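You operate a simulated robot arm through the tools that you are given. There is no shell and no other tool. Be economical: measure what you need, move in short steps, check, and stop when the job is done.

You are at the controls of a simulated robot arm. One attempt, no reset.

TASK
Put things in order on the top of the shut crate. At the end: the red crayon block stands where the green wiping pad stood; the green wiping pad stands where the stop pin stood; the stop pin stands where the orange shim stood; the orange shim from the top of the shut crate is on the thin flanged plate; whatever was shut is shut again. Leave all else as you found it, and nothing knocked over.

The check looks at the end state, three seconds after you hand in, the way a careful person would. Anything else that was tipped, shoved, dropped, spilled or broken makes it a failure.

THE ROBOT
A 6-joint arm with a two-finger parallel gripper, fixed in place. Base frame: the origin is at the foot of the arm, x ahead of it, y to its left, z up; the work surface is at about z = 0. Readings come in mm, rad, newtons and seconds.
With the tool pointing down near the work surface it reaches from about 180 to 460 mm from the base axis. Its first joint turns from -1.222 to 1.222 rad. Payload 1.9 kg.
The tool frame sits at the grasp point between the pads (the TCP): z along the fingers, y along the line on which they close. The tips reach 23 mm beyond it. Largest opening 94 mm; finger width 38, thickness 10; the body of the gripper, 54 by 96 mm, starts 39 mm behind the TCP.
Orientation is that of the tool frame in the base frame, as [roll, pitch, yaw] about the fixed x, y, z axes, in that order (R = Rz(yaw) Ry(pitch) Rx(roll)). With the fingers straight down and closing along the base's y, the tool's x points along the base's -x, its y along +y and its z along -z.

THE INTERFACE
- The arm moves only by the tool jog_arm. Its argument "series" is one flat list of numbers, 7 for each row, row after row: the closure, from 0 (fully open) to 1 (shut), then the shift along the tool's x, y, z in units of 30 mm (1.0 is 30 mm), then the turn, a rotation vector about the tool's x, y, z in units of 6 degrees (1.0 is 6 degrees). In form: [fingers, tx, ty, tz, ax, ay, az, fingers, tx, ty, tz, ax, ay, az, ...]. A call has 1 to 10 rows; each row shifts and turns the commanded pose from where the row before left it, along the tool's axes as they then stand. A call with a number of a shift or a turn outside -1 to 1 is refused whole. A row lasts 0.2 s, in which the tool goes at most 50 mm and 0.15 rad; a call with a longer step from one row to the next is refused whole, and so is a gripper value outside its range. Where a pose cannot be reached the arm comes as near as it can. A force on the tool above 40 N (or 10 N above the force at the start of the call, whichever is more), or a blocked arm, ends the call early, and 0.2 s more pass. Each finger travels about 108 mm/s and halts on what it meets, pressing with about 26 N; the grip force reading is that of the motor and also rises with nothing between the fingers. The clock runs only during rows and for 0.2 s after the last one: add rows that do not move to give the fingers time. It gives the time, the measured TCP pose, the force on the tool (base axes), the opening and the grip force at its end, in the units of the frame above (readings bear some noise), with the torque about the TCP (base axes, N m) and any sound that the robot's microphone picked up, and new pictures: "show" is both (left out), scene, wrist or none.
- Cameras (640 x 400 px; columns grow to the right, rows downward): "scene" is fixed at [73.5, 331.1, 422.7]; the picture's right is [-0.65, -0.76, 0.00], its down [-0.47, 0.40, -0.79] and it looks along [0.60, -0.51, -0.61] (base axes); focal length 214 px, centre (320, 200). "wrist" rides on the gripper at [86, 16, -75] in the tool frame; the picture's right is [-0.18, 0.98, 0.00], its down [-0.58, -0.11, -0.81] and it looks along [-0.79, -0.15, 0.59] (tool axes); focal length 243 px, centre (320, 200). There is no depth. A picture from a camera that has moved, and an enlarged one, comes with that camera's place and axes in the base frame and with its lens. The place of the scene camera against the robot may be out by one fixed shift of up to 12 mm in any direction.
- zoom(camera, box): a new picture of the part [left, top, right, bottom] of that camera's present view, enlarged. No time passes.
- finish_job(): hands the job in; it is judged then, once.

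Work in short steps. Places have to be worked out from the pictures, the camera data and where the tool is seen: move nearer, look again, correct. Check each grasp and each placing, and mend what went wrong. You have 120 turns and 200 pictures in all, those below and enlarged ones among them. Open the gripper and draw the arm clear of the work before you hand the job in, unless the task says otherwise; then end with one line.

The tools are called after "Request:" by a JSON object that holds its "name" and its "arguments". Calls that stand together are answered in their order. jog_arm: Moves the arm, as the interface text tells. Its arguments: {"type":"object","properties":{"series":{"type":"array","items":{"type":"number"}},"show":{"type":"string","enum":["both","scene","wrist","none"]}},"required":["series"]} The other tools are called the same way: zoom (camera, box) takes an enlarged picture of a part of a camera's view; finish_job () hands the job in.

At the start:

```text
t: 0.0
eef_pos: [272.4, 147.8, 288.8]
tcp_rot: [3.139, 0.0, -3.141]
force: [0.5, 0.3, -0.7]
ft_torque: [-0.01, -0.03, -0.02]
width: 94.0
grasp_force: 0.0
```

scene: 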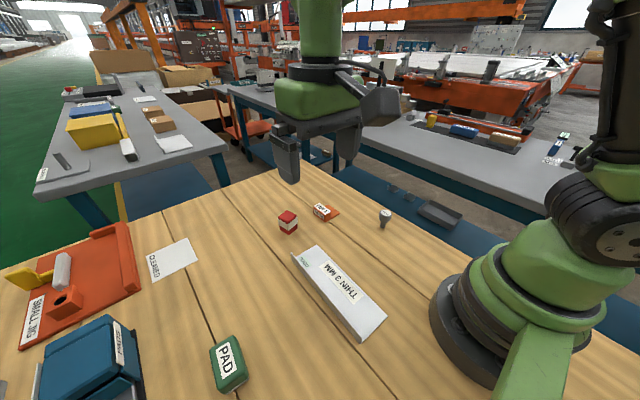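
wrist: 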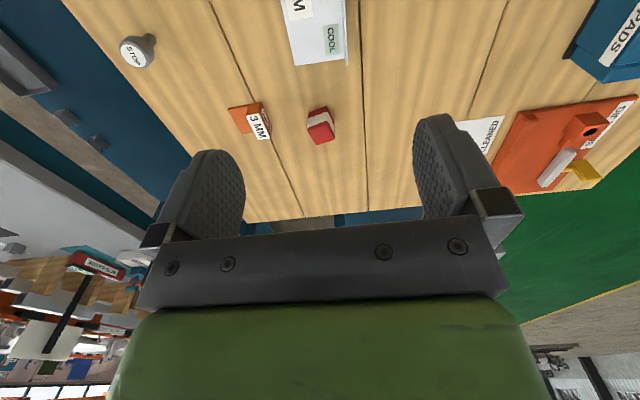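

I'll look closer at the objects before moving.

Request:
{"name": "zoom", "arguments": {"camera": "scene", "box": [260, 180, 460, 350]}}

Request:
{"name": "zoom", "arguments": {"camera": "scene", "box": [0, 220, 260, 400]}}

Request:
{"name": "zoom", "arguments": {"camera": "wrist", "box": [100, 0, 380, 180]}}

```text
2.35 times, centred on (360, 265) of scene
camera zoom: at [73.5, 331.1, 422.7], right [-0.65, -0.76, 0.0], down [-0.47, 0.4, -0.79], along [0.6, -0.51, -0.61], focal length 505 px, centre (226, 47)
```

zoom: 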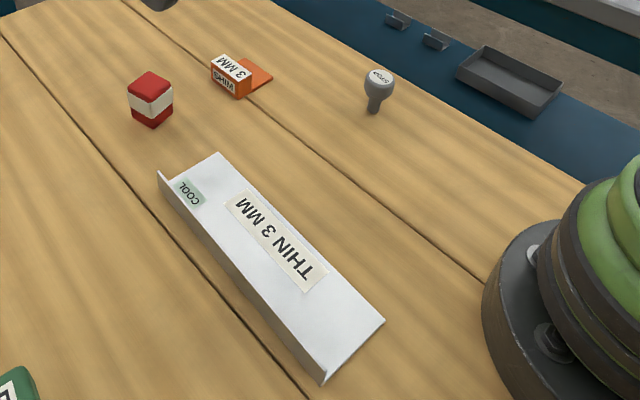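

```text
2.22 times, centred on (130, 310) of scene
camera zoom: at [73.5, 331.1, 422.7], right [-0.65, -0.76, 0.0], down [-0.47, 0.4, -0.79], along [0.6, -0.51, -0.61], focal length 477 px, centre (742, -44)
```

zoom: 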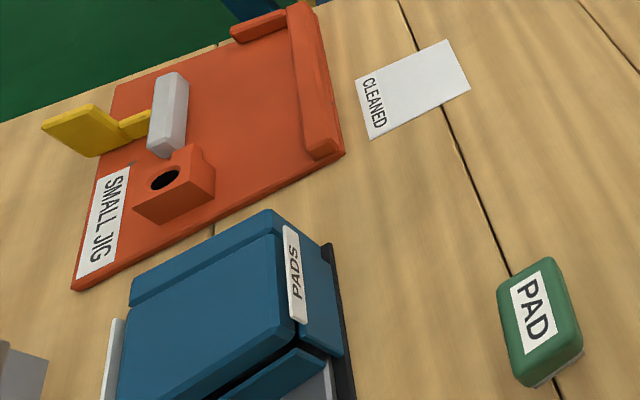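

```text
2.22 times, centred on (240, 90) of wrist
camera zoom: at [185.4, 163.0, 364.5], right [0.18, 0.98, 0.0], down [0.58, -0.11, 0.81], along [0.79, -0.15, -0.59], focal length 539 px, centre (498, 444)
```

zoom: 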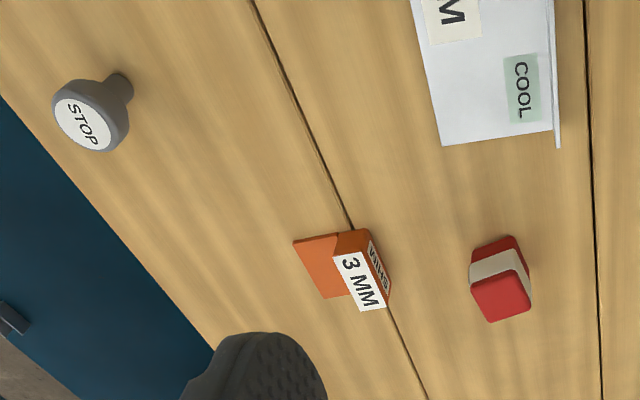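

The wood top carries red block ≈(441,114), shim ≈(418,14), pin ≈(273,-77), pad ≈(247,370), plate x≈132..355, y≈105..180 with its flange on +y. I move above the shim and look.

Request:
{"name": "jog_arm", "arguments": {"series": [0, -0.393, -0.447, 0.53, 0, 0, 0, 0, -0.393, -0.447, 0.53, 0, 0, 0, 0, -0.393, -0.447, 0.53, 0, 0, 0, 0, -0.393, -0.447, 0.53, 0, 0, 0, 0, -0.393, -0.447, 0.53, 0, 0, 0, 0, -0.393, -0.447, 0.53, 0, 0, 0, 0, -0.393, -0.447, 0.53, 0, 0, 0, 0, -0.393, -0.447, 0.53, 0, 0, 0, 0, -0.393, -0.447, 0.53, 0, 0, 0, 0, -0.393, -0.447, 0.53, 0, 0, 0]}}

```text
t: 2.2
eef_pos: [391.1, 14.9, 128.4]
tcp_rot: [3.14, -0.001, 3.141]
force: [0.1, -0.1, 0.5]
ft_torque: [0.04, -0.02, 0.01]
width: 94.1
grasp_force: 0.0
camera wrist: at [304.2, 29.8, 204.2], right [0.18, 0.98, 0.0], down [0.58, -0.11, 0.81], along [0.79, -0.15, -0.59], focal length 243 px, centre (320, 200)
```

scene: 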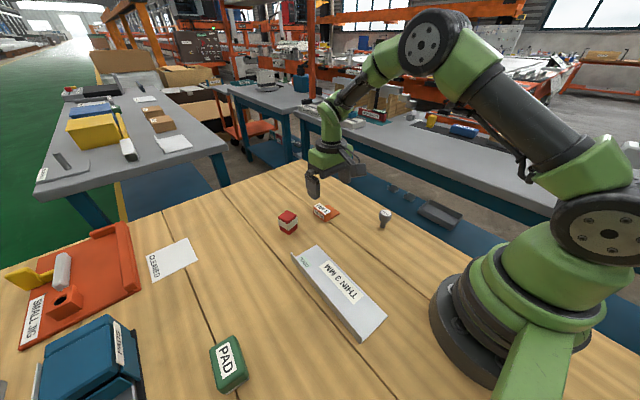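
wrist: 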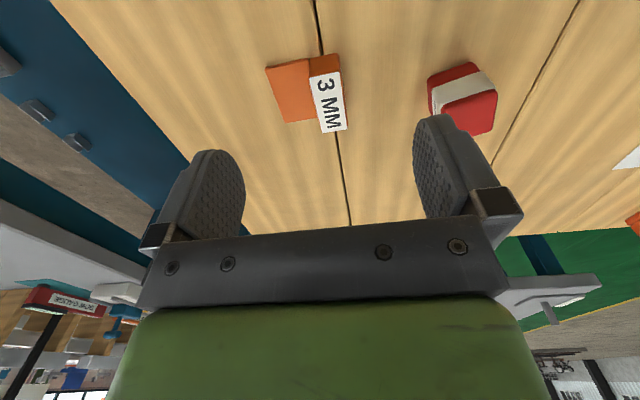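

The shim handle is again at ≈(418,14). Zooming to get its size, orientation, and the red block's place.

Request:
{"name": "zoom", "arguments": {"camera": "wrist", "box": [240, 30, 400, 150]}}

Request:
{"name": "zoom", "arguments": {"camera": "wrist", "box": [380, 30, 540, 150]}}

Request:
{"name": "zoom", "arguments": {"camera": "scene", "box": [270, 190, 350, 240]}}

```text
3.33 times, centred on (320, 90) of wrist
camera zoom: at [304.2, 29.8, 204.2], right [0.18, 0.98, 0.0], down [0.58, -0.11, 0.81], along [0.79, -0.15, -0.59], focal length 809 px, centre (320, 567)
```

zoom: 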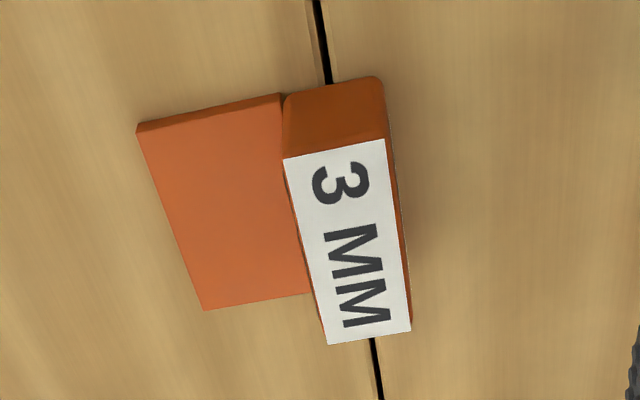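

```text
3.33 times, centred on (460, 90) of wrist
camera zoom: at [304.2, 29.8, 204.2], right [0.18, 0.98, 0.0], down [0.58, -0.11, 0.81], along [0.79, -0.15, -0.59], focal length 809 px, centre (-147, 567)
```

zoom: 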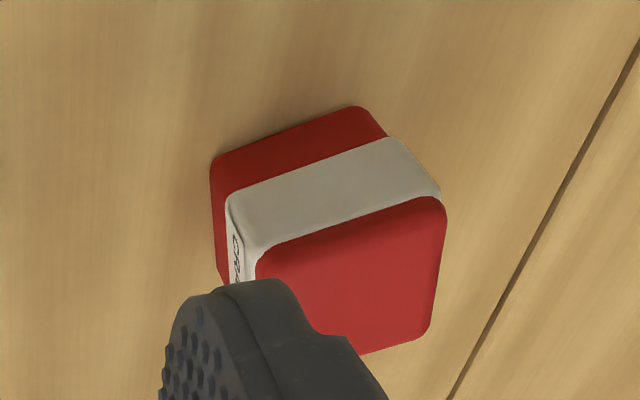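

```text
8.00 times, centred on (310, 215) of scene
camera zoom: at [73.5, 331.1, 422.7], right [-0.65, -0.76, 0.0], down [-0.47, 0.4, -0.79], along [0.6, -0.51, -0.61], focal length 1716 px, centre (400, 80)
```

zoom: 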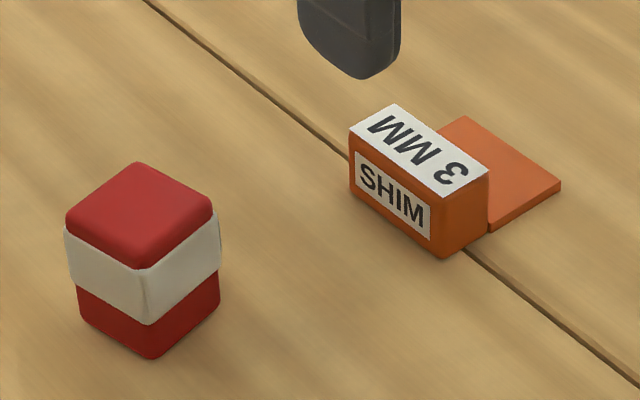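

Handle measures about 51×22×28 mm, centred ≈(416,17), long axis along x, with the thin blade on its -y side. I lower to TCP z≈34, keeping the tips above the blade.

Request:
{"name": "jog_arm", "arguments": {"series": [0.3, -0.28, 0.02, 0.6, 0, 0, 0, 0.3, -0.28, 0.02, 0.6, 0, 0, 0, 0.3, -0.27, 0.03, 0.6, 0, 0, 0, 0.3, 0, 0, 0.6, 0, 0, 0, 0.3, 0, 0, 0.4, 0, 0, 0, 0.3, 0, 0, 0.35, 0, 0, 0]}}

```text
t: 3.6
eef_pos: [416.2, 15.8, 36.0]
tcp_rot: [3.139, 0.0, -3.141]
force: [-0.5, 0.2, -0.1]
ft_torque: [0.02, -0.01, -0.03]
width: 65.8
grasp_force: 0.0
camera wrist: at [328.5, 32.1, 110.2], right [0.18, 0.98, 0.0], down [0.58, -0.11, 0.81], along [0.79, -0.15, -0.59], focal length 243 px, centre (320, 200)
```

scene: 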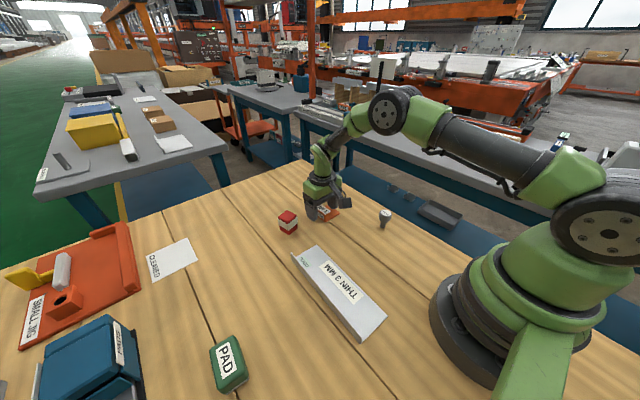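
wrist: 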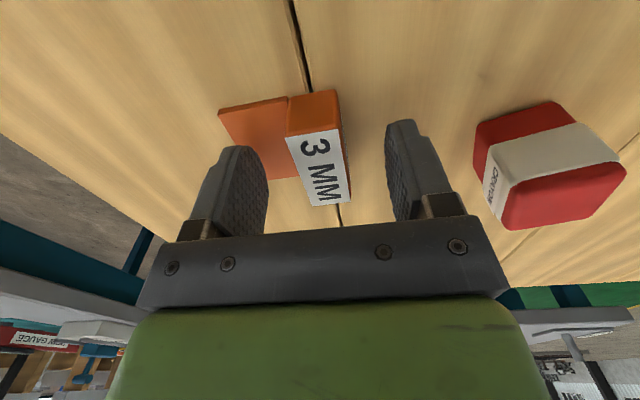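

Handle sits between the fingers and centred. Lower 3 mm and close.

Request:
{"name": "jog_arm", "arguments": {"series": [0.3, 0, 0, 0.1, 0, 0, 0, 0.6, 0, 0, 0, 0, 0, 0, 0.9, 0, 0, 0, 0, 0, 0, 0.9, 0, 0, 0, 0, 0, 0], "show": "wrist"}}

```text
t: 4.6
eef_pos: [414.2, 16.1, 32.1]
tcp_rot: [3.14, 0.0, -3.142]
force: [0.1, 0.0, 0.7]
ft_torque: [-0.02, 0.04, 0.01]
width: 23.2
grasp_force: 25.9
camera wrist: at [328.0, 32.1, 107.4], right [0.18, 0.98, 0.0], down [0.58, -0.11, 0.81], along [0.79, -0.15, -0.59], focal length 243 px, centre (320, 200)
```

wrist: 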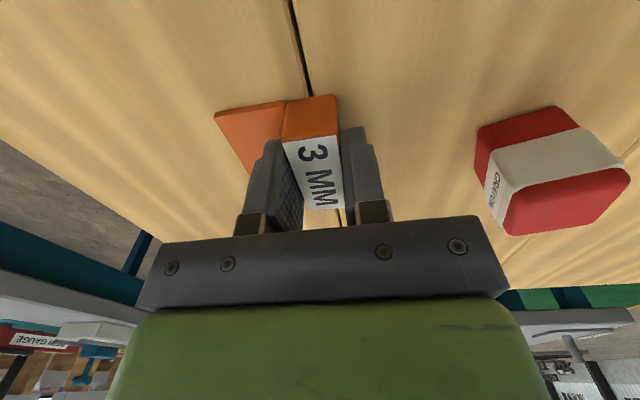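

Gripped at 23 mm. Lift straight up, then carry over towards the plate.

Request:
{"name": "jog_arm", "arguments": {"series": [0.9, 0, 0, -0.5, 0, 0, 0, 0.9, 0, 0, -0.9, 0, 0, 0, 0.9, 0, 0, -0.9, 0, 0, 0, 0.9, 0, 0, -0.9, 0, 0, 0, 0.9, 0.911, 0.639, 0, 0, 0, 0, 0.9, 0.911, 0.639, 0, 0, 0, 0, 0.9, 0.911, 0.639, 0, 0, 0, 0, 0.9, 0.911, 0.639, 0, 0, 0, 0, 0.9, 0.911, 0.639, 0, 0, 0, 0, 0.9, 0.911, 0.639, 0, 0, 0, 0]}}

Request:
{"name": "jog_arm", "arguments": {"series": [0.9, 0, 0, 0, 0, 0, -1, 0.9, 0, 0, 0, 0, 0, -1, 0.9, 0, 0, 0, 0, 0, -1, 0.9, 0, 0, 0, 0, 0, -1, 0.9, 0, 0, 0, 0, 0, -1, 0.9, 0, 0, 0, 0, 0, -1, 0.9, 0, 0, 0, 0, 0, -1, 0.9, 0, 0, 0, 0, 0, -1], "show": "none"}}

Request:
{"name": "jog_arm", "arguments": {"series": [0.9, 0, 0, 0, 0, 0, -1, 0.9, 0, 0, 0, 0, 0, -1, 0.9, 0, 0, 0, 0, 0, -1, 0.9, 0, 0, 0, 0, 0, -1, 0.9, 0, 0, 0, 0, 0, -1, 0.9, 0, 0, 0, 0, 0, -1, 0.9, 0, 0, 0, 0, 0, -1]}}

```text
t: 6.8
eef_pos: [248.9, 133.4, 128.1]
tcp_rot: [3.141, -0.002, -3.141]
force: [-0.3, 0.1, -1.0]
ft_torque: [0.0, -0.03, 0.01]
width: 23.3
grasp_force: 26.4
camera wrist: at [162.7, 149.2, 203.7], right [0.18, 0.98, 0.0], down [0.58, -0.11, 0.81], along [0.79, -0.15, -0.59], focal length 243 px, centre (320, 200)
```

scene: 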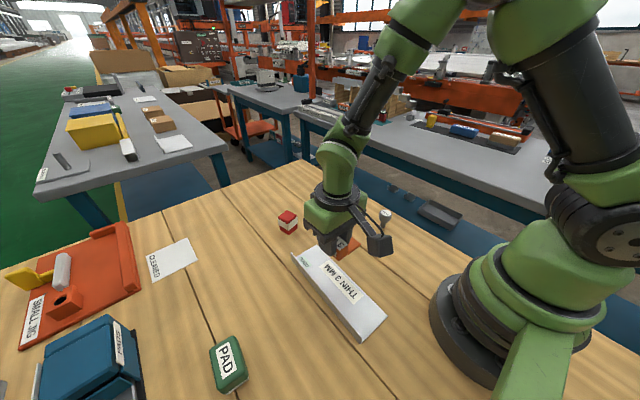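
wrist: 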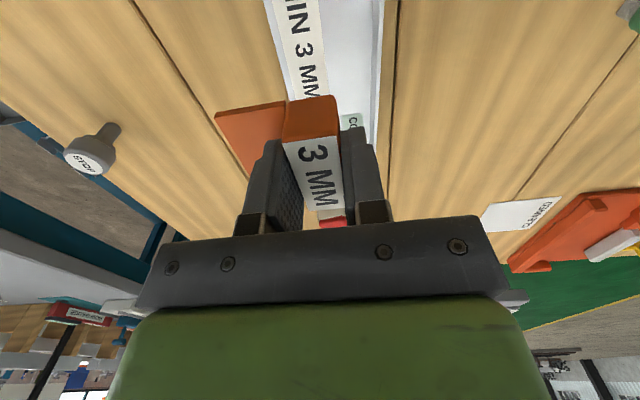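

```text
t: 8.6
eef_pos: [250.9, 131.6, 130.0]
tcp_rot: [-3.142, 0.0, -2.302]
force: [-0.4, 0.1, -0.5]
ft_torque: [0.0, 0.01, 0.0]
width: 23.2
grasp_force: 26.6
```

```text
t: 10.2
eef_pos: [251.2, 131.2, 128.2]
tcp_rot: [-3.141, 0.003, -1.569]
force: [0.8, -0.5, 0.2]
ft_torque: [-0.01, -0.01, 0.03]
width: 23.4
grasp_force: 25.5
camera wrist: at [234.9, 44.3, 203.3], right [-0.98, 0.18, 0.0], down [0.11, 0.58, 0.81], along [0.15, 0.79, -0.59], focal length 243 px, centre (320, 200)
```

scene: 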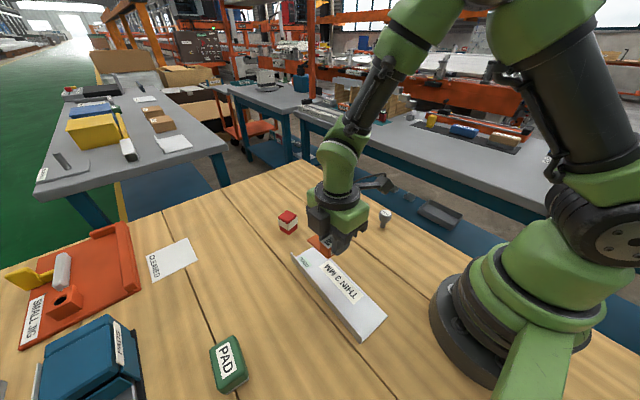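
wrist: 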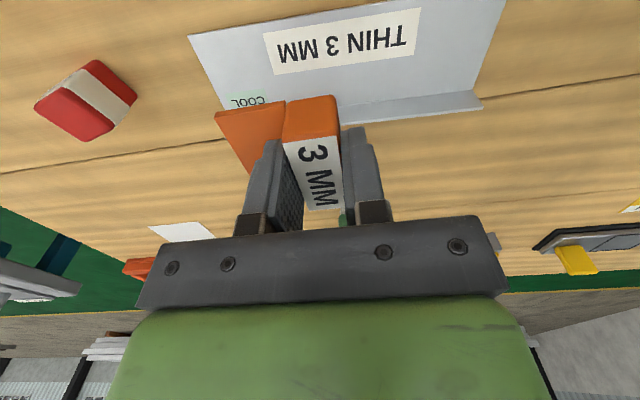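

From this view the plate's inner edge runs (343,98)→(123,112) and the fold at y≈171 near x=250, so it is yawed about 4° clockwise. I align, centre at ≈(238,138) and lower to just above.

Request:
{"name": "jog_arm", "arguments": {"series": [0.9, -0.23, 0.43, 0, 0, 0, 0.65, 0.9, 0, 0, 0.7, 0, 0, 0, 0.9, 0, 0, 0.7, 0, 0, 0, 0.9, 0, 0, 0.7, 0, 0, 0, 0.9, 0, 0, 0.5, 0, 0, 0, 0.9, 0, 0, 0, 0, 0, 0]}}

```text
t: 11.6
eef_pos: [239.8, 138.1, 50.0]
tcp_rot: [3.141, 0.002, -1.639]
force: [0.3, 0.3, -1.3]
ft_torque: [-0.02, -0.01, 0.0]
width: 23.3
grasp_force: 26.1
camera wrist: at [216.5, 52.3, 125.3], right [-0.97, 0.25, 0.0], down [0.15, 0.57, 0.81], along [0.2, 0.78, -0.59], focal length 243 px, centre (320, 200)
```

scene: 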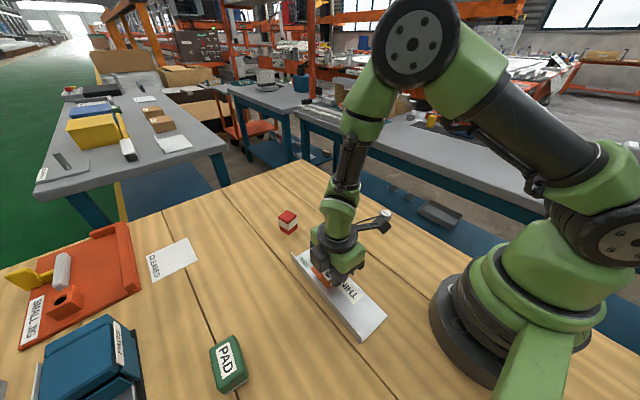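
wrist: 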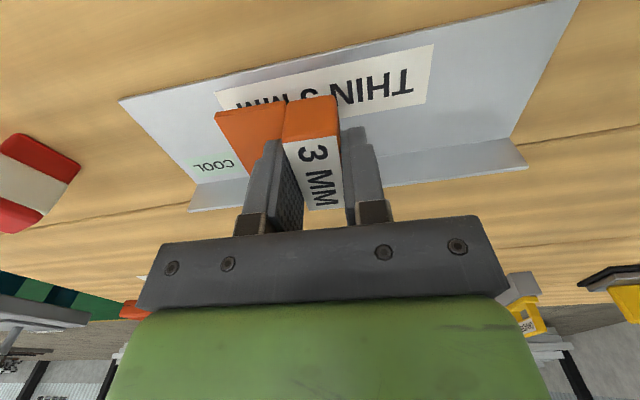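

Position looks right over the plate. Lowering slowly toward contact.

Request:
{"name": "jog_arm", "arguments": {"series": [0.9, 0, 0, 0.15, 0, 0, 0, 0.9, 0, 0, 0.13, 0, 0, 0, 0.9, 0, 0, 0.1, 0, 0, 0, 0.9, 0, 0, 0, 0, 0, 0]}}

```text
t: 12.6
eef_pos: [237.9, 137.8, 39.0]
tcp_rot: [3.14, 0.002, -1.64]
force: [-0.8, 0.7, -0.7]
ft_torque: [0.01, -0.02, -0.01]
width: 23.1
grasp_force: 25.7
camera wrist: at [216.2, 52.5, 114.1], right [-0.97, 0.25, 0.0], down [0.15, 0.57, 0.81], along [0.2, 0.78, -0.59], focal length 243 px, centre (320, 200)
```

scene: 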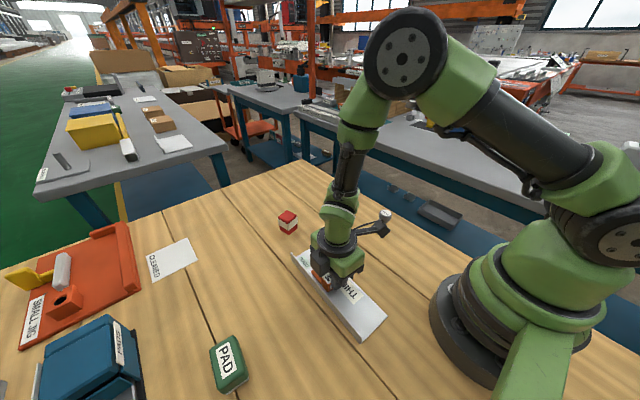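
wrist: 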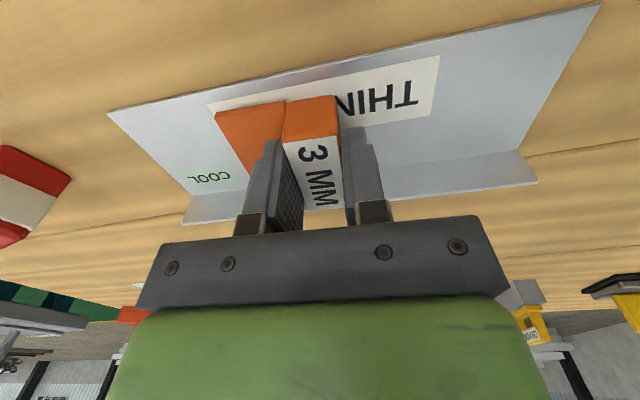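

No contact yet; a few more 1 mm-ish steps.

Request:
{"name": "jog_arm", "arguments": {"series": [0.9, 0, 0, 0.05, 0, 0, 0, 0.9, 0, 0, 0.04, 0, 0, 0, 0.9, 0, 0, 0.03, 0, 0, 0, 0.9, 0, 0, 0, 0, 0, 0], "show": "none"}}

Request:
{"name": "zoom", "arguments": {"camera": "wrist", "box": [200, 80, 360, 180]}}

```text
t: 13.6
eef_pos: [237.1, 137.5, 36.7]
tcp_rot: [3.141, 0.002, -1.638]
force: [0.8, 0.3, 0.0]
ft_torque: [0.02, -0.02, 0.0]
width: 23.4
grasp_force: 25.7
```

```text
4.00 times, centred on (280, 130) of wrist
camera zoom: at [215.4, 52.7, 110.9], right [-0.97, 0.25, 0.0], down [0.15, 0.57, 0.81], along [0.2, 0.78, -0.59], focal length 970 px, centre (480, 480)
```

zoom: 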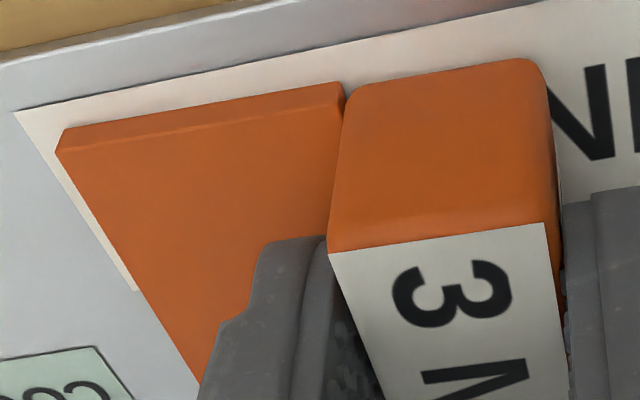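

Request:
{"name": "jog_arm", "arguments": {"series": [0.9, 0, 0, 0.03, 0, 0, 0, 0.9, 0, 0, 0.03, 0, 0, 0, 0.9, 0, 0, 0, 0, 0, 0], "show": "none"}}

```text
t: 14.4
eef_pos: [239.0, 138.4, 33.9]
tcp_rot: [-3.14, 0.002, -1.639]
force: [-4.7, -1.6, 19.0]
ft_torque: [-0.06, 0.04, -0.04]
width: 23.4
grasp_force: 25.7
```

Contact (19 N up). Back off slightly, open and rise.

Request:
{"name": "jog_arm", "arguments": {"series": [0.9, 0, 0, -0.03, 0, 0, 0, 0.6, 0, 0, 0, 0, 0, 0, 0.5, 0, 0, 0, 0, 0, 0, 0.5, 0, 0, 0, 0, 0, 0, 0.5, 0, 0, -0.5, 0, 0, 0, 0.5, 0, 0, -0.9, 0, 0, 0, 0.5, 0, 0, -0.9, 0, 0, 0, 0.5, 0, 0, -0.9, 0, 0, 0]}}

```text
t: 16.2
eef_pos: [238.5, 138.9, 131.0]
tcp_rot: [3.141, 0.003, -1.638]
force: [-0.1, 0.4, 0.4]
ft_torque: [-0.01, 0.04, -0.02]
width: 47.0
grasp_force: 0.0
camera wrist: at [216.2, 52.4, 206.4], right [-0.97, 0.25, 0.0], down [0.15, 0.57, 0.81], along [0.2, 0.78, -0.59], focal length 243 px, centre (320, 200)
```

scene: 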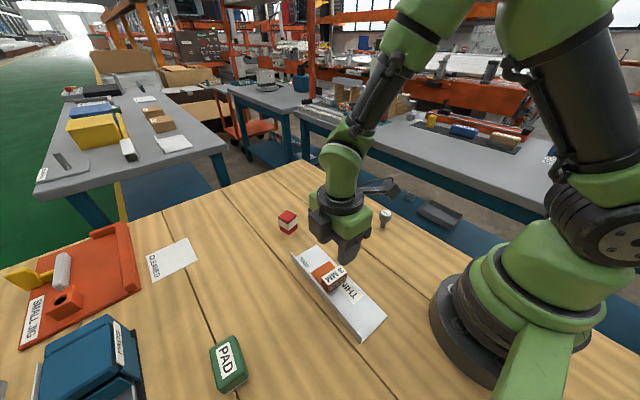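
wrist: 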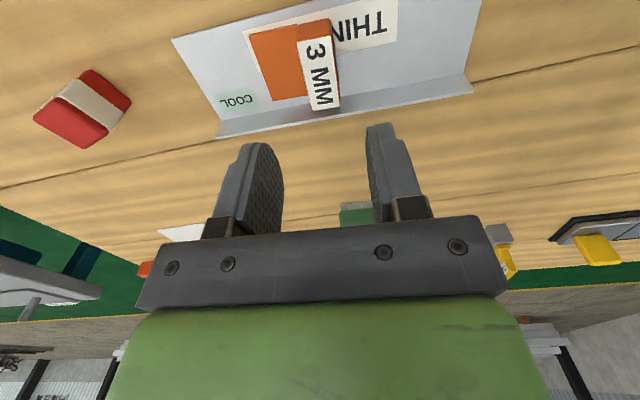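

Shim is on the plate, plate undisturbed. Rotate back and move above the stop pin.

Request:
{"name": "jog_arm", "arguments": {"series": [0, 0, 0, 0, 0, 0, 1, 0, 0, 0, 0, 0, 0, 1, 0, 0, 0, 0, 0, 0, 1, 0, 0, 0, 0, 0, 0, 1, 0, 0, 0, 0, 0, 0, 1, 0, 0, 0, 0, 0, 0, 1, 0, 0, 0, 0, 0, 0, 1, 0, 0, 0, 0, 0, 0, 1, 0, 0, 0, 0, 0, 0, 1, 0, 0, 0, 0, 0, 0, 1], "show": "none"}}

Request:
{"name": "jog_arm", "arguments": {"series": [0, 0, 0, 0, 0, 0, 1, 0, 0, 0, 0, 0, 0, 1, 0, 0, 0, 0, 0, 0, 1, 0, 0, 0, 0, 0, 0, 1, 0, 0, 0, 0, 0, 0, 0.35], "show": "none"}}

Request:
{"name": "jog_arm", "arguments": {"series": [0, -0.07, -0.9, 0, 0, 0, 0, 0, -0.07, -0.9, 0, 0, 0, 0, 0, -0.07, -0.9, 0, 0, 0, 0, 0, -0.07, -0.9, 0, 0, 0, 0, 0, -0.07, -0.9, 0, 0, 0, 0, 0, -0.07, -0.9, 0, 0, 0, 0, 0, -0.07, -0.9, 0, 0, 0, 0, 0, -0.07, -0.9, 0, 0, 0, 0]}}

```text
t: 18.4
eef_pos: [237.7, 138.5, 132.2]
tcp_rot: [3.141, 0.002, -2.688]
force: [-0.3, -0.1, -1.3]
ft_torque: [0.01, 0.03, -0.01]
width: 94.0
grasp_force: 0.1
```

```text
t: 19.6
eef_pos: [237.8, 137.3, 129.7]
tcp_rot: [3.139, 0.0, 3.141]
force: [-0.2, 0.8, -0.1]
ft_torque: [0.04, -0.01, 0.0]
width: 94.0
grasp_force: 0.1
```

```text
t: 21.4
eef_pos: [254.9, -78.9, 131.1]
tcp_rot: [3.139, 0.001, -3.139]
force: [1.0, -0.4, 0.0]
ft_torque: [0.04, -0.02, -0.01]
width: 94.0
grasp_force: 0.0
camera wrist: at [168.3, -63.5, 206.3], right [0.18, 0.98, 0.0], down [0.58, -0.11, 0.81], along [0.79, -0.15, -0.59], focal length 243 px, centre (320, 200)
```

scene: 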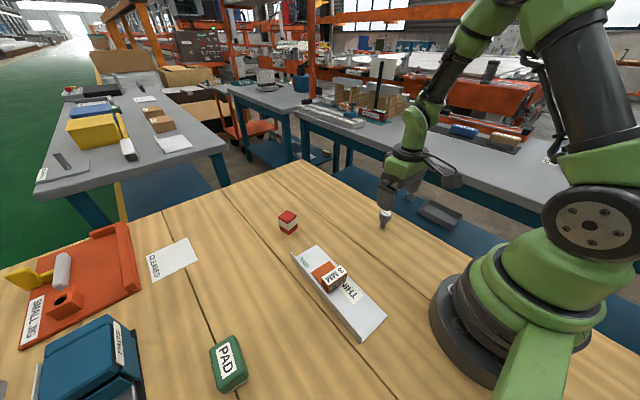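
wrist: 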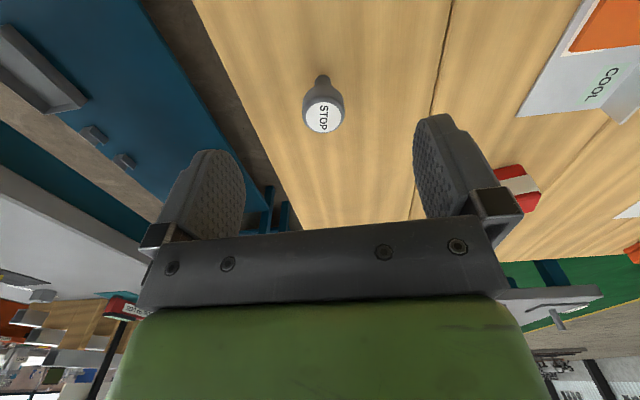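

Request:
{"name": "zoom", "arguments": {"camera": "wrist", "box": [260, 50, 400, 150]}}

Request:
{"name": "zoom", "arguments": {"camera": "scene", "box": [350, 180, 430, 240]}}

```text
4.00 times, centred on (330, 100) of wrist
camera zoom: at [168.3, -63.5, 206.3], right [0.18, 0.98, 0.0], down [0.58, -0.11, 0.81], along [0.79, -0.15, -0.59], focal length 970 px, centre (280, 600)
```

zoom: 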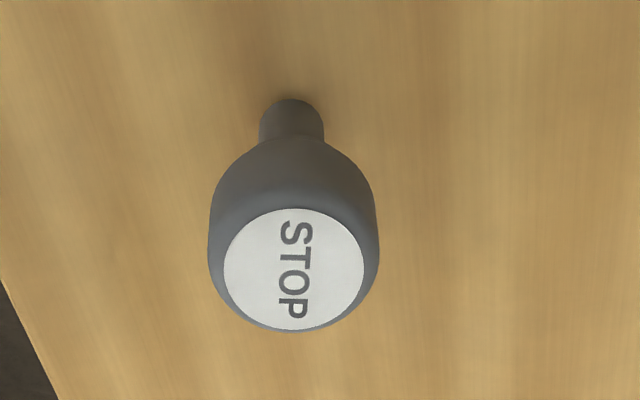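

```text
6.67 times, centred on (390, 210) of scene
camera zoom: at [73.5, 331.1, 422.7], right [-0.65, -0.76, 0.0], down [-0.47, 0.4, -0.79], along [0.6, -0.51, -0.61], focal length 1430 px, centre (-147, 133)
```

zoom: 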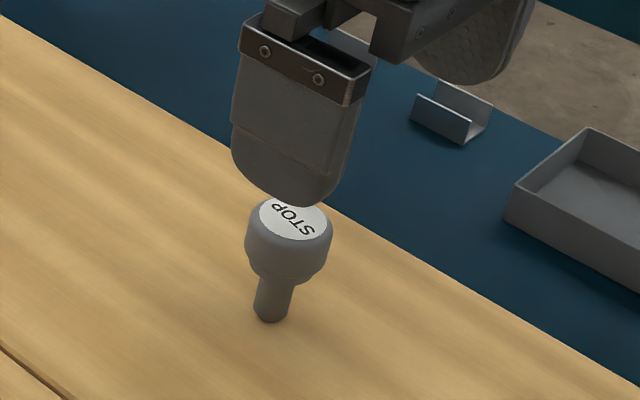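

Pin is a mushroom: stem ≈13.5 mm dia at ≈(275.5,-81), head ≈32 mm dia, top z≈49. I descend around the head with a moderate opening.

Request:
{"name": "jog_arm", "arguments": {"series": [0.3, -0.34, -0.03, 0.2, 0, 0, 0, 0.3, -0.34, -0.03, 0.2, 0, 0, 0, 0.3, 0, 0, 0.7, 0, 0, 0, 0.3, 0, 0, 0.7, 0, 0, 0, 0.3, 0, 0, 0.6, 0, 0, 0, 0.3, 0, 0, 0.57, 0, 0, 0, 0.3, 0, 0, 0, 0, 0, 0]}}

Request:
{"name": "zoom", "arguments": {"camera": "wrist", "box": [200, 100, 440, 250]}}

```text
t: 23.0
eef_pos: [276.6, -79.0, 39.2]
tcp_rot: [3.139, 0.001, 3.14]
force: [-0.2, -0.3, -0.6]
ft_torque: [0.03, 0.02, -0.03]
width: 65.8
grasp_force: 0.0
camera wrist: at [189.9, -63.3, 114.7], right [0.18, 0.98, 0.0], down [0.58, -0.11, 0.81], along [0.79, -0.15, -0.59], focal length 243 px, centre (320, 200)
```

scene: 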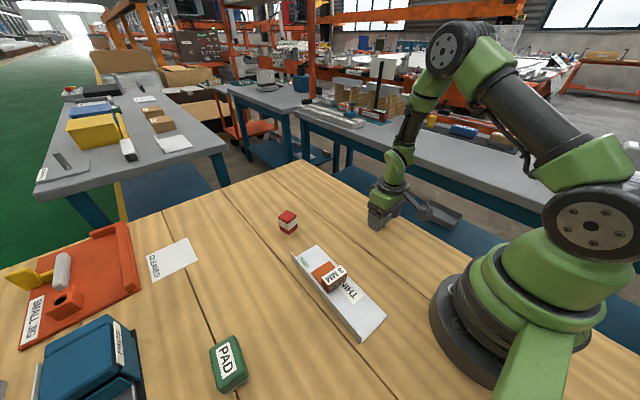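
wrist: 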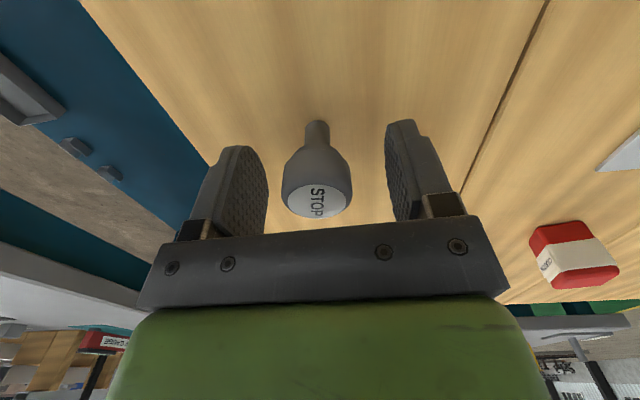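

```text
2.67 times, centred on (320, 175) of wrist
camera zoom: at [189.9, -63.3, 114.7], right [0.18, 0.98, 0.0], down [0.58, -0.11, 0.81], along [0.79, -0.15, -0.59], focal length 647 px, centre (320, 267)
```

zoom: 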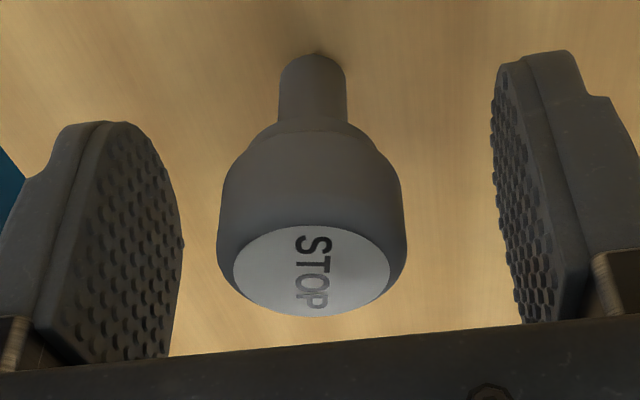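

Pin sits ~1.5 mm to the -y side of the tool centre. Shift by that and close gently.

Request:
{"name": "jog_arm", "arguments": {"series": [0.3, 0, -0.05, 0, 0, 0, 0, 0.5, 0, 0, 0, 0, 0, 0, 0.6, 0, 0, 0, 0, 0, 0, 0.66, 0, 0, 0, 0, 0, 0, 0.7, 0, 0, 0, 0, 0, 0, 0.75, 0, 0, 0, 0, 0, 0, 0.8, 0, 0, 0, 0, 0, 0]}}

Request:
{"name": "zoom", "arguments": {"camera": "wrist", "box": [200, 100, 440, 250]}}

```text
t: 24.6
eef_pos: [276.4, -81.2, 39.4]
tcp_rot: [3.14, -0.001, 3.141]
force: [-0.4, -0.2, 1.5]
ft_torque: [0.03, 0.01, 0.02]
width: 30.3
grasp_force: 25.8
camera wrist: at [189.3, -65.1, 115.6], right [0.18, 0.98, 0.0], down [0.58, -0.11, 0.81], along [0.79, -0.15, -0.59], focal length 243 px, centre (320, 200)
```

scene: 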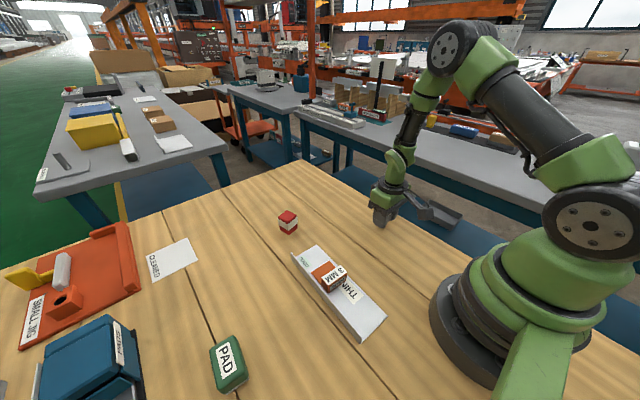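
wrist: 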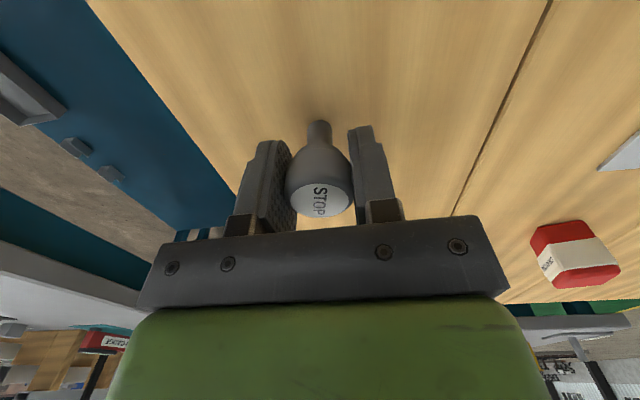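

```text
2.67 times, centred on (320, 175) of wrist
camera zoom: at [189.3, -65.1, 115.6], right [0.18, 0.98, 0.0], down [0.58, -0.11, 0.81], along [0.79, -0.15, -0.59], focal length 647 px, centre (320, 267)
```

zoom: 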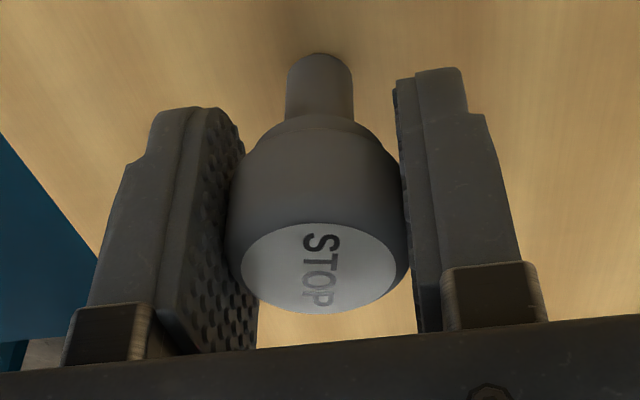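

Firm grip, pin upright. Lift 90 mm and carry to above the shim's old spot, ≈(415,6).

Request:
{"name": "jog_arm", "arguments": {"series": [0.9, 0, 0, -0.4, 0, 0, 0, 0.9, 0, 0, -0.9, 0, 0, 0, 0.9, 0, 0, -0.9, 0, 0, 0, 0.9, 0, 0, -0.8, 0, 0, 0, 0.9, -0.772, 0.483, 0, 0, 0, 0, 0.9, -0.772, 0.483, 0, 0, 0, 0, 0.9, -0.772, 0.483, 0, 0, 0, 0, 0.9, -0.772, 0.483, 0, 0, 0, 0, 0.9, -0.772, 0.483, 0, 0, 0, 0, 0.9, -0.772, 0.483, 0, 0, 0, 0], "show": "none"}}

Request:
{"name": "jog_arm", "arguments": {"series": [0.9, 0, 0, 0.8, 0, 0, 0, 0.9, 0, 0, 0.8, 0, 0, 0, 0.9, 0, 0, 0.7, 0, 0, 0, 0.9, 0, 0, 0.3, 0, 0, 0, 0.9, 0, 0, 0.15, 0, 0, 0, 0.9, 0, 0, 0.1, 0, 0, 0, 0.9, 0, 0, 0, 0, 0, 0]}}

```text
t: 26.8
eef_pos: [415.0, 7.4, 131.2]
tcp_rot: [3.139, 0.001, -3.141]
force: [-0.2, -0.8, 0.4]
ft_torque: [-0.03, 0.01, 0.0]
width: 30.4
grasp_force: 26.0
```

```text
t: 28.4
eef_pos: [413.3, 5.2, 44.2]
tcp_rot: [3.141, 0.002, 3.141]
force: [-0.8, 0.1, -0.9]
ft_torque: [-0.02, 0.01, 0.01]
width: 30.3
grasp_force: 26.2
camera wrist: at [326.7, 21.0, 120.8], right [0.18, 0.98, 0.0], down [0.58, -0.11, 0.81], along [0.79, -0.15, -0.59], focal length 243 px, centre (320, 200)
```

scene: 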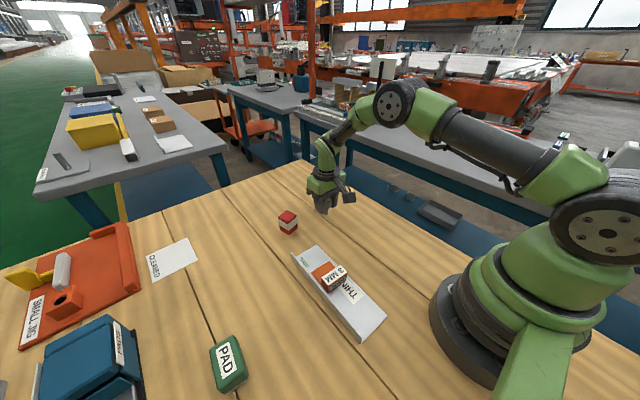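
wrist: 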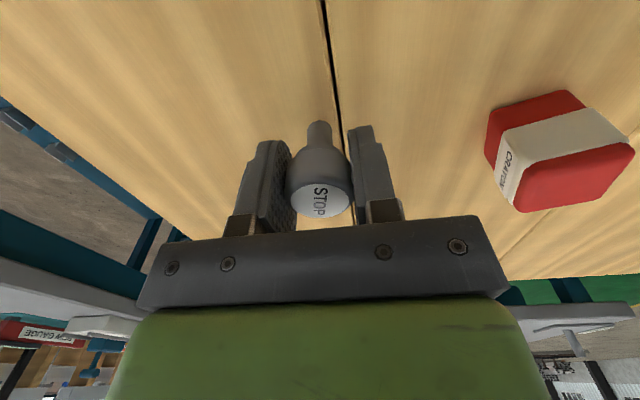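

Lower the last ~4.5 mm in small steps watching force.

Request:
{"name": "jog_arm", "arguments": {"series": [0.9, 0, 0, 0.05, 0, 0, 0, 0.9, 0, 0, 0.04, 0, 0, 0, 0.9, 0, 0, 0.03, 0, 0, 0, 0.9, 0, 0, 0, 0, 0, 0], "show": "none"}}

```text
t: 29.4
eef_pos: [414.7, 5.6, 42.8]
tcp_rot: [3.139, 0.0, -3.141]
force: [0.1, -0.1, 0.2]
ft_torque: [0.0, -0.01, -0.04]
width: 30.6
grasp_force: 25.9
```

Request:
{"name": "jog_arm", "arguments": {"series": [0.9, 0, 0, 0.03, 0, 0, 0, 0.9, 0, 0, 0, 0, 0, 0], "show": "none"}}

Request:
{"name": "jog_arm", "arguments": {"series": [0.9, 0, 0, 0.03, 0, 0, 0, 0.9, 0, 0, 0, 0, 0, 0], "show": "wrist"}}

```text
t: 30.0
eef_pos: [413.4, 6.0, 40.3]
tcp_rot: [3.139, 0.0, 3.139]
force: [0.2, 0.6, -1.0]
ft_torque: [0.0, -0.03, -0.03]
width: 30.3
grasp_force: 26.1
```

```text
t: 30.6
eef_pos: [414.2, 6.0, 39.8]
tcp_rot: [3.139, -0.001, -3.141]
force: [0.4, 0.0, 0.0]
ft_torque: [0.04, -0.03, -0.01]
width: 30.4
grasp_force: 25.8
camera wrist: at [327.6, 21.5, 115.6], right [0.18, 0.98, 0.0], down [0.58, -0.11, 0.81], along [0.79, -0.15, -0.59], focal length 243 px, centre (320, 200)
```

wrist: 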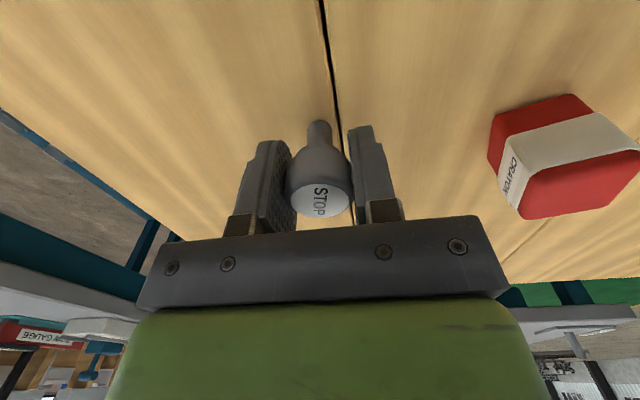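

Request:
{"name": "jog_arm", "arguments": {"series": [0.9, 0, 0, 0.03, 0, 0, 0, 0.9, 0, 0, 0, 0, 0, 0], "show": "none"}}

```text
t: 31.2
eef_pos: [414.5, 6.4, 39.9]
tcp_rot: [3.14, 0.001, -3.141]
force: [-2.7, -2.1, 9.0]
ft_torque: [-0.09, 0.09, 0.05]
width: 30.0
grasp_force: 26.0
```

Contact at 9 N. Open slowly, check that it stands.

Request:
{"name": "jog_arm", "arguments": {"series": [0.66, 0, 0, -0.015, 0, 0, 0, 0.6, 0, 0, 0, 0, 0, 0, 0.5, 0, 0, 0, 0, 0, 0, 0.4, 0, 0, 0, 0, 0, 0, 0.3, 0, 0, 0, 0, 0, 0, 0.3, 0, 0, 0, 0, 0, 0], "show": "wrist"}}

```text
t: 32.6
eef_pos: [415.2, 6.5, 40.6]
tcp_rot: [3.139, 0.0, -3.141]
force: [0.1, -0.2, 0.1]
ft_torque: [-0.04, 0.03, 0.0]
width: 65.7
grasp_force: 0.1
camera wrist: at [327.9, 21.7, 115.2], right [0.18, 0.98, 0.0], down [0.58, -0.11, 0.81], along [0.79, -0.15, -0.59], focal length 243 px, centre (320, 200)
```

wrist: 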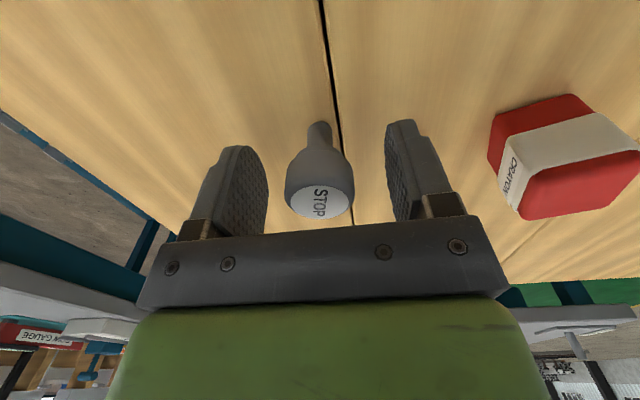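

Pin stands. Rise and travel to the pad.

Request:
{"name": "jog_arm", "arguments": {"series": [0.3, 0, 0, -0.6, 0, 0, 0, 0.3, 0, 0, -0.9, 0, 0, 0, 0.3, 0, 0, -0.9, 0, 0, 0, 0.3, 0, 0, -0.9, 0, 0, 0, 0, 0.58, 0.95, 0, 0, 0, 0, 0, 0.58, 0.95, 0, 0, 0, 0, 0, 0.58, 0.95, 0, 0, 0, 0, 0, 0.58, 0.95, 0, 0, 0, 0, 0, 0.58, 0.95, 0, 0, 0, 0, 0, 0.58, 0.95, 0, 0, 0, 0], "show": "scene"}}

Request:
{"name": "jog_arm", "arguments": {"series": [0, 0.58, 0.95, 0, 0, 0, 0, 0, 0.58, 0.95, 0, 0, 0, 0, 0, 0.58, 0.95, 0, 0, 0, 0, 0, 0.58, 0.95, 0, 0, 0, 0, 0, 0.58, 0.95, 0, 0, 0, 0, 0, 0.58, 0.95, 0, 0, 0, 0]}}

```text
t: 34.8
eef_pos: [310.2, 175.5, 138.8]
tcp_rot: [3.139, 0.0, 3.141]
force: [-0.1, -0.6, 0.4]
ft_torque: [-0.01, 0.0, 0.02]
width: 93.9
grasp_force: 0.0
```

scene: 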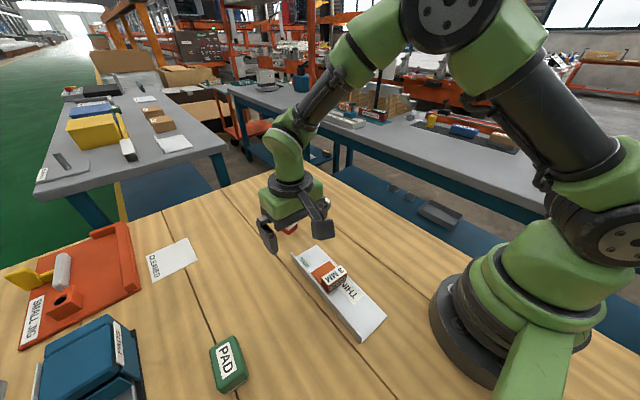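

```text
t: 36.2
eef_pos: [205.3, 349.1, 140.5]
tcp_rot: [-3.141, 0.0, -3.141]
force: [-0.4, -0.1, -0.6]
ft_torque: [-0.02, -0.01, -0.01]
width: 94.0
grasp_force: 0.0
camera wrist: at [118.4, 364.4, 214.5], right [0.18, 0.98, 0.0], down [0.58, -0.11, 0.81], along [0.79, -0.15, -0.59], focal length 243 px, centre (320, 200)
```

scene: 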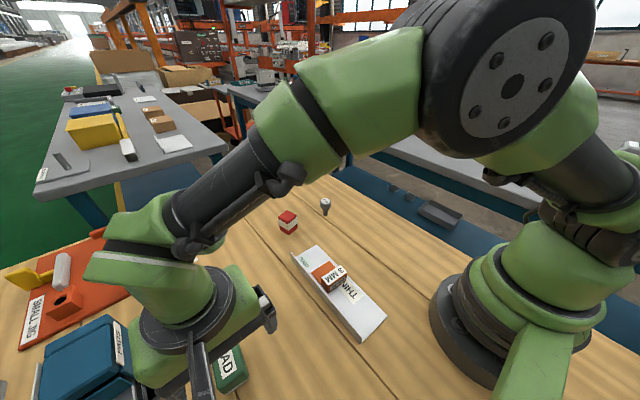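
wrist: 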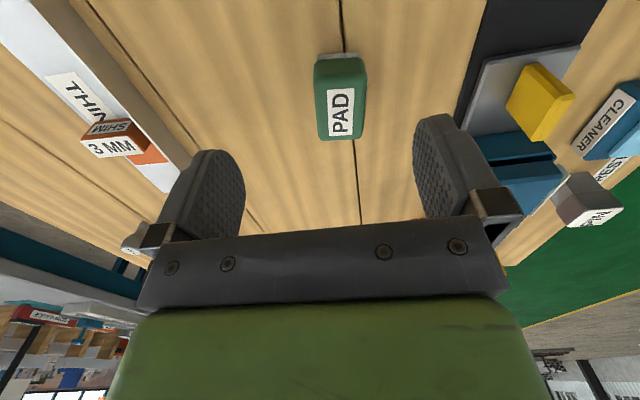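

Zoom on the pad and the neighbouring stuff on the +y side.

Request:
{"name": "zoom", "arguments": {"camera": "wrist", "box": [280, 30, 400, 160]}}

Request:
{"name": "zoom", "arguments": {"camera": "wrist", "box": [420, 0, 640, 240]}}

```text
3.08 times, centred on (340, 95) of wrist
camera zoom: at [118.4, 364.4, 214.5], right [0.18, 0.98, 0.0], down [0.58, -0.11, 0.81], along [0.79, -0.15, -0.59], focal length 746 px, centre (258, 523)
```

zoom: 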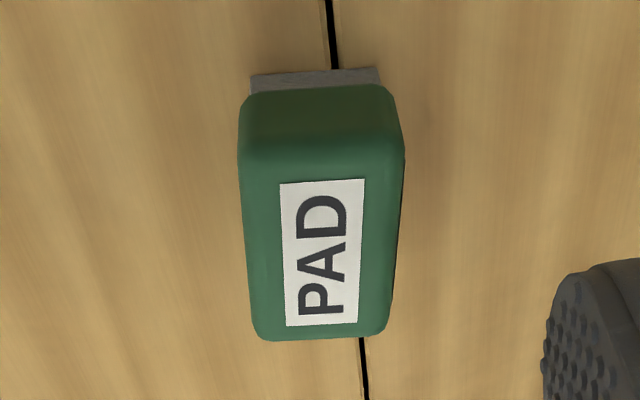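

```text
1.67 times, centred on (530, 120) of wrist
camera zoom: at [118.4, 364.4, 214.5], right [0.18, 0.98, 0.0], down [0.58, -0.11, 0.81], along [0.79, -0.15, -0.59], focal length 404 px, centre (-30, 333)
```

zoom: 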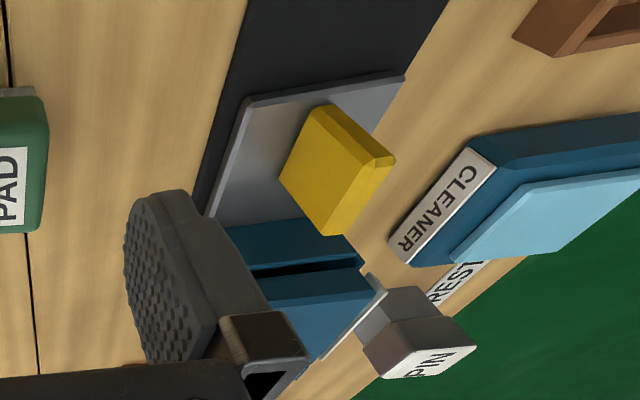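

Pad: green handle ≈62×43, top z≈30, centred ≈(242,359), yaw ≈-6°. Align and lower part way, then re-check.

Request:
{"name": "jog_arm", "arguments": {"series": [0, -0.61, 0.165, 0, 0, 0, 0, 0, -0.61, 0.165, 0, 0, 0, 0, 0, 0, 0, 0.6, 0, 0, 1, 0, 0, 0, 0.8, 0, 0, 0, 0, 0, 0, 0.8, 0, 0, 0, 0, 0, 0, 0.3, 0, 0, 0, 0, 0, 0, 0, 0, 0, 0], "show": "wrist"}}

Request:
{"name": "zoom", "arguments": {"camera": "wrist", "box": [200, 50, 480, 225]}}

```text
t: 37.8
eef_pos: [242.7, 358.8, 64.2]
tcp_rot: [3.14, 0.0, 3.037]
force: [1.3, 0.9, 0.3]
ft_torque: [0.02, 0.02, -0.01]
width: 93.7
grasp_force: 0.1
camera wrist: at [157.7, 383.8, 138.5], right [0.29, 0.96, 0.0], down [0.57, -0.17, 0.81], along [0.77, -0.23, -0.59], focal length 243 px, centre (320, 200)
```

wrist: 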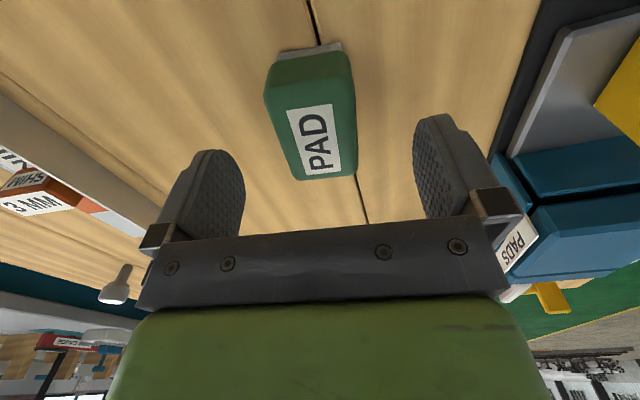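

```text
2.29 times, centred on (340, 138) of wrist
camera zoom: at [157.7, 383.8, 138.5], right [0.29, 0.96, 0.0], down [0.57, -0.17, 0.81], along [0.77, -0.23, -0.59], focal length 555 px, centre (274, 343)
```

zoom: 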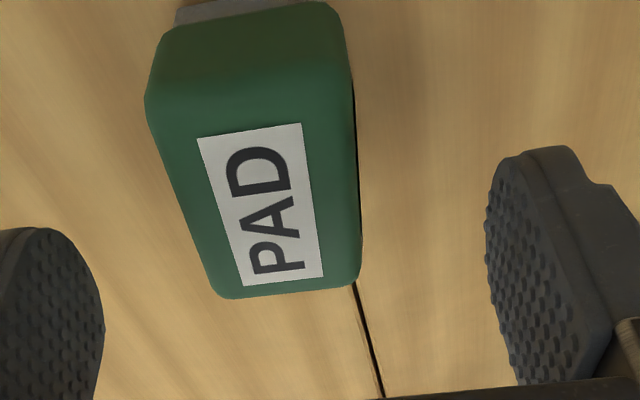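

Two-view triangulation gives pad height ≈44 mm, so centre ≈(234.5,360.5), yaw ≈-7.5°. Correct and lower to z≈36.

Request:
{"name": "jog_arm", "arguments": {"series": [0, 0.27, 0.03, 0, 0, 0, 0.22, 0, 0, 0, 0.4, 0, 0, 0, 0, 0, 0, 0.35, 0, 0, 0, 0.2, 0, 0, 0.2, 0, 0, 0, 0.2, 0, 0, 0, 0, 0, 0], "show": "wrist"}}

Request:
{"name": "zoom", "arguments": {"camera": "wrist", "box": [180, 70, 460, 245]}}

```text
t: 39.0
eef_pos: [234.4, 359.2, 34.2]
tcp_rot: [3.139, 0.0, 3.013]
force: [-0.3, -0.1, 0.5]
ft_torque: [-0.04, -0.01, 0.02]
width: 75.1
grasp_force: 0.0
camera wrist: at [150.8, 386.1, 110.3], right [0.31, 0.95, 0.0], down [0.56, -0.18, 0.81], along [0.77, -0.25, -0.59], focal length 243 px, centre (320, 200)
```

wrist: 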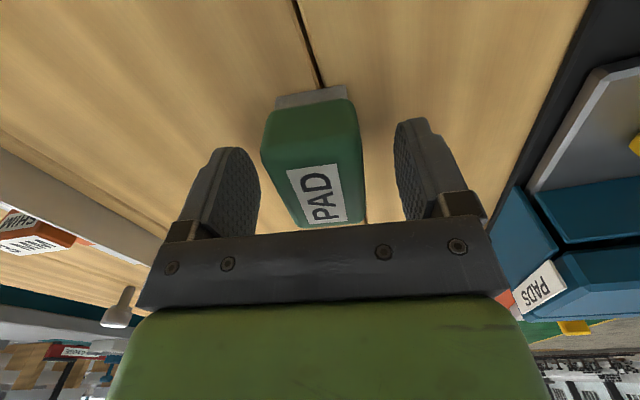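

```text
2.29 times, centred on (320, 158) of wrist
camera zoom: at [150.8, 386.1, 110.3], right [0.31, 0.95, 0.0], down [0.56, -0.18, 0.81], along [0.77, -0.25, -0.59], focal length 555 px, centre (320, 297)
```

zoom: 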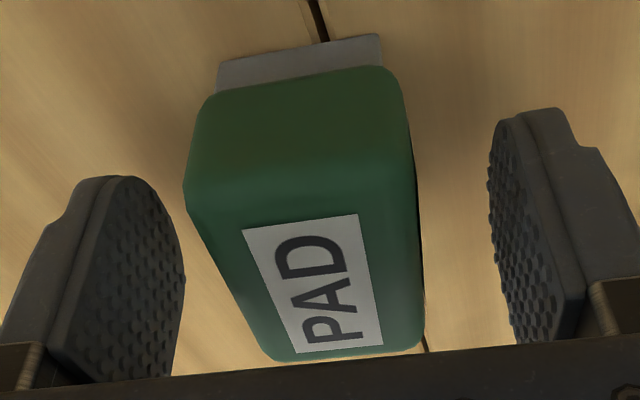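

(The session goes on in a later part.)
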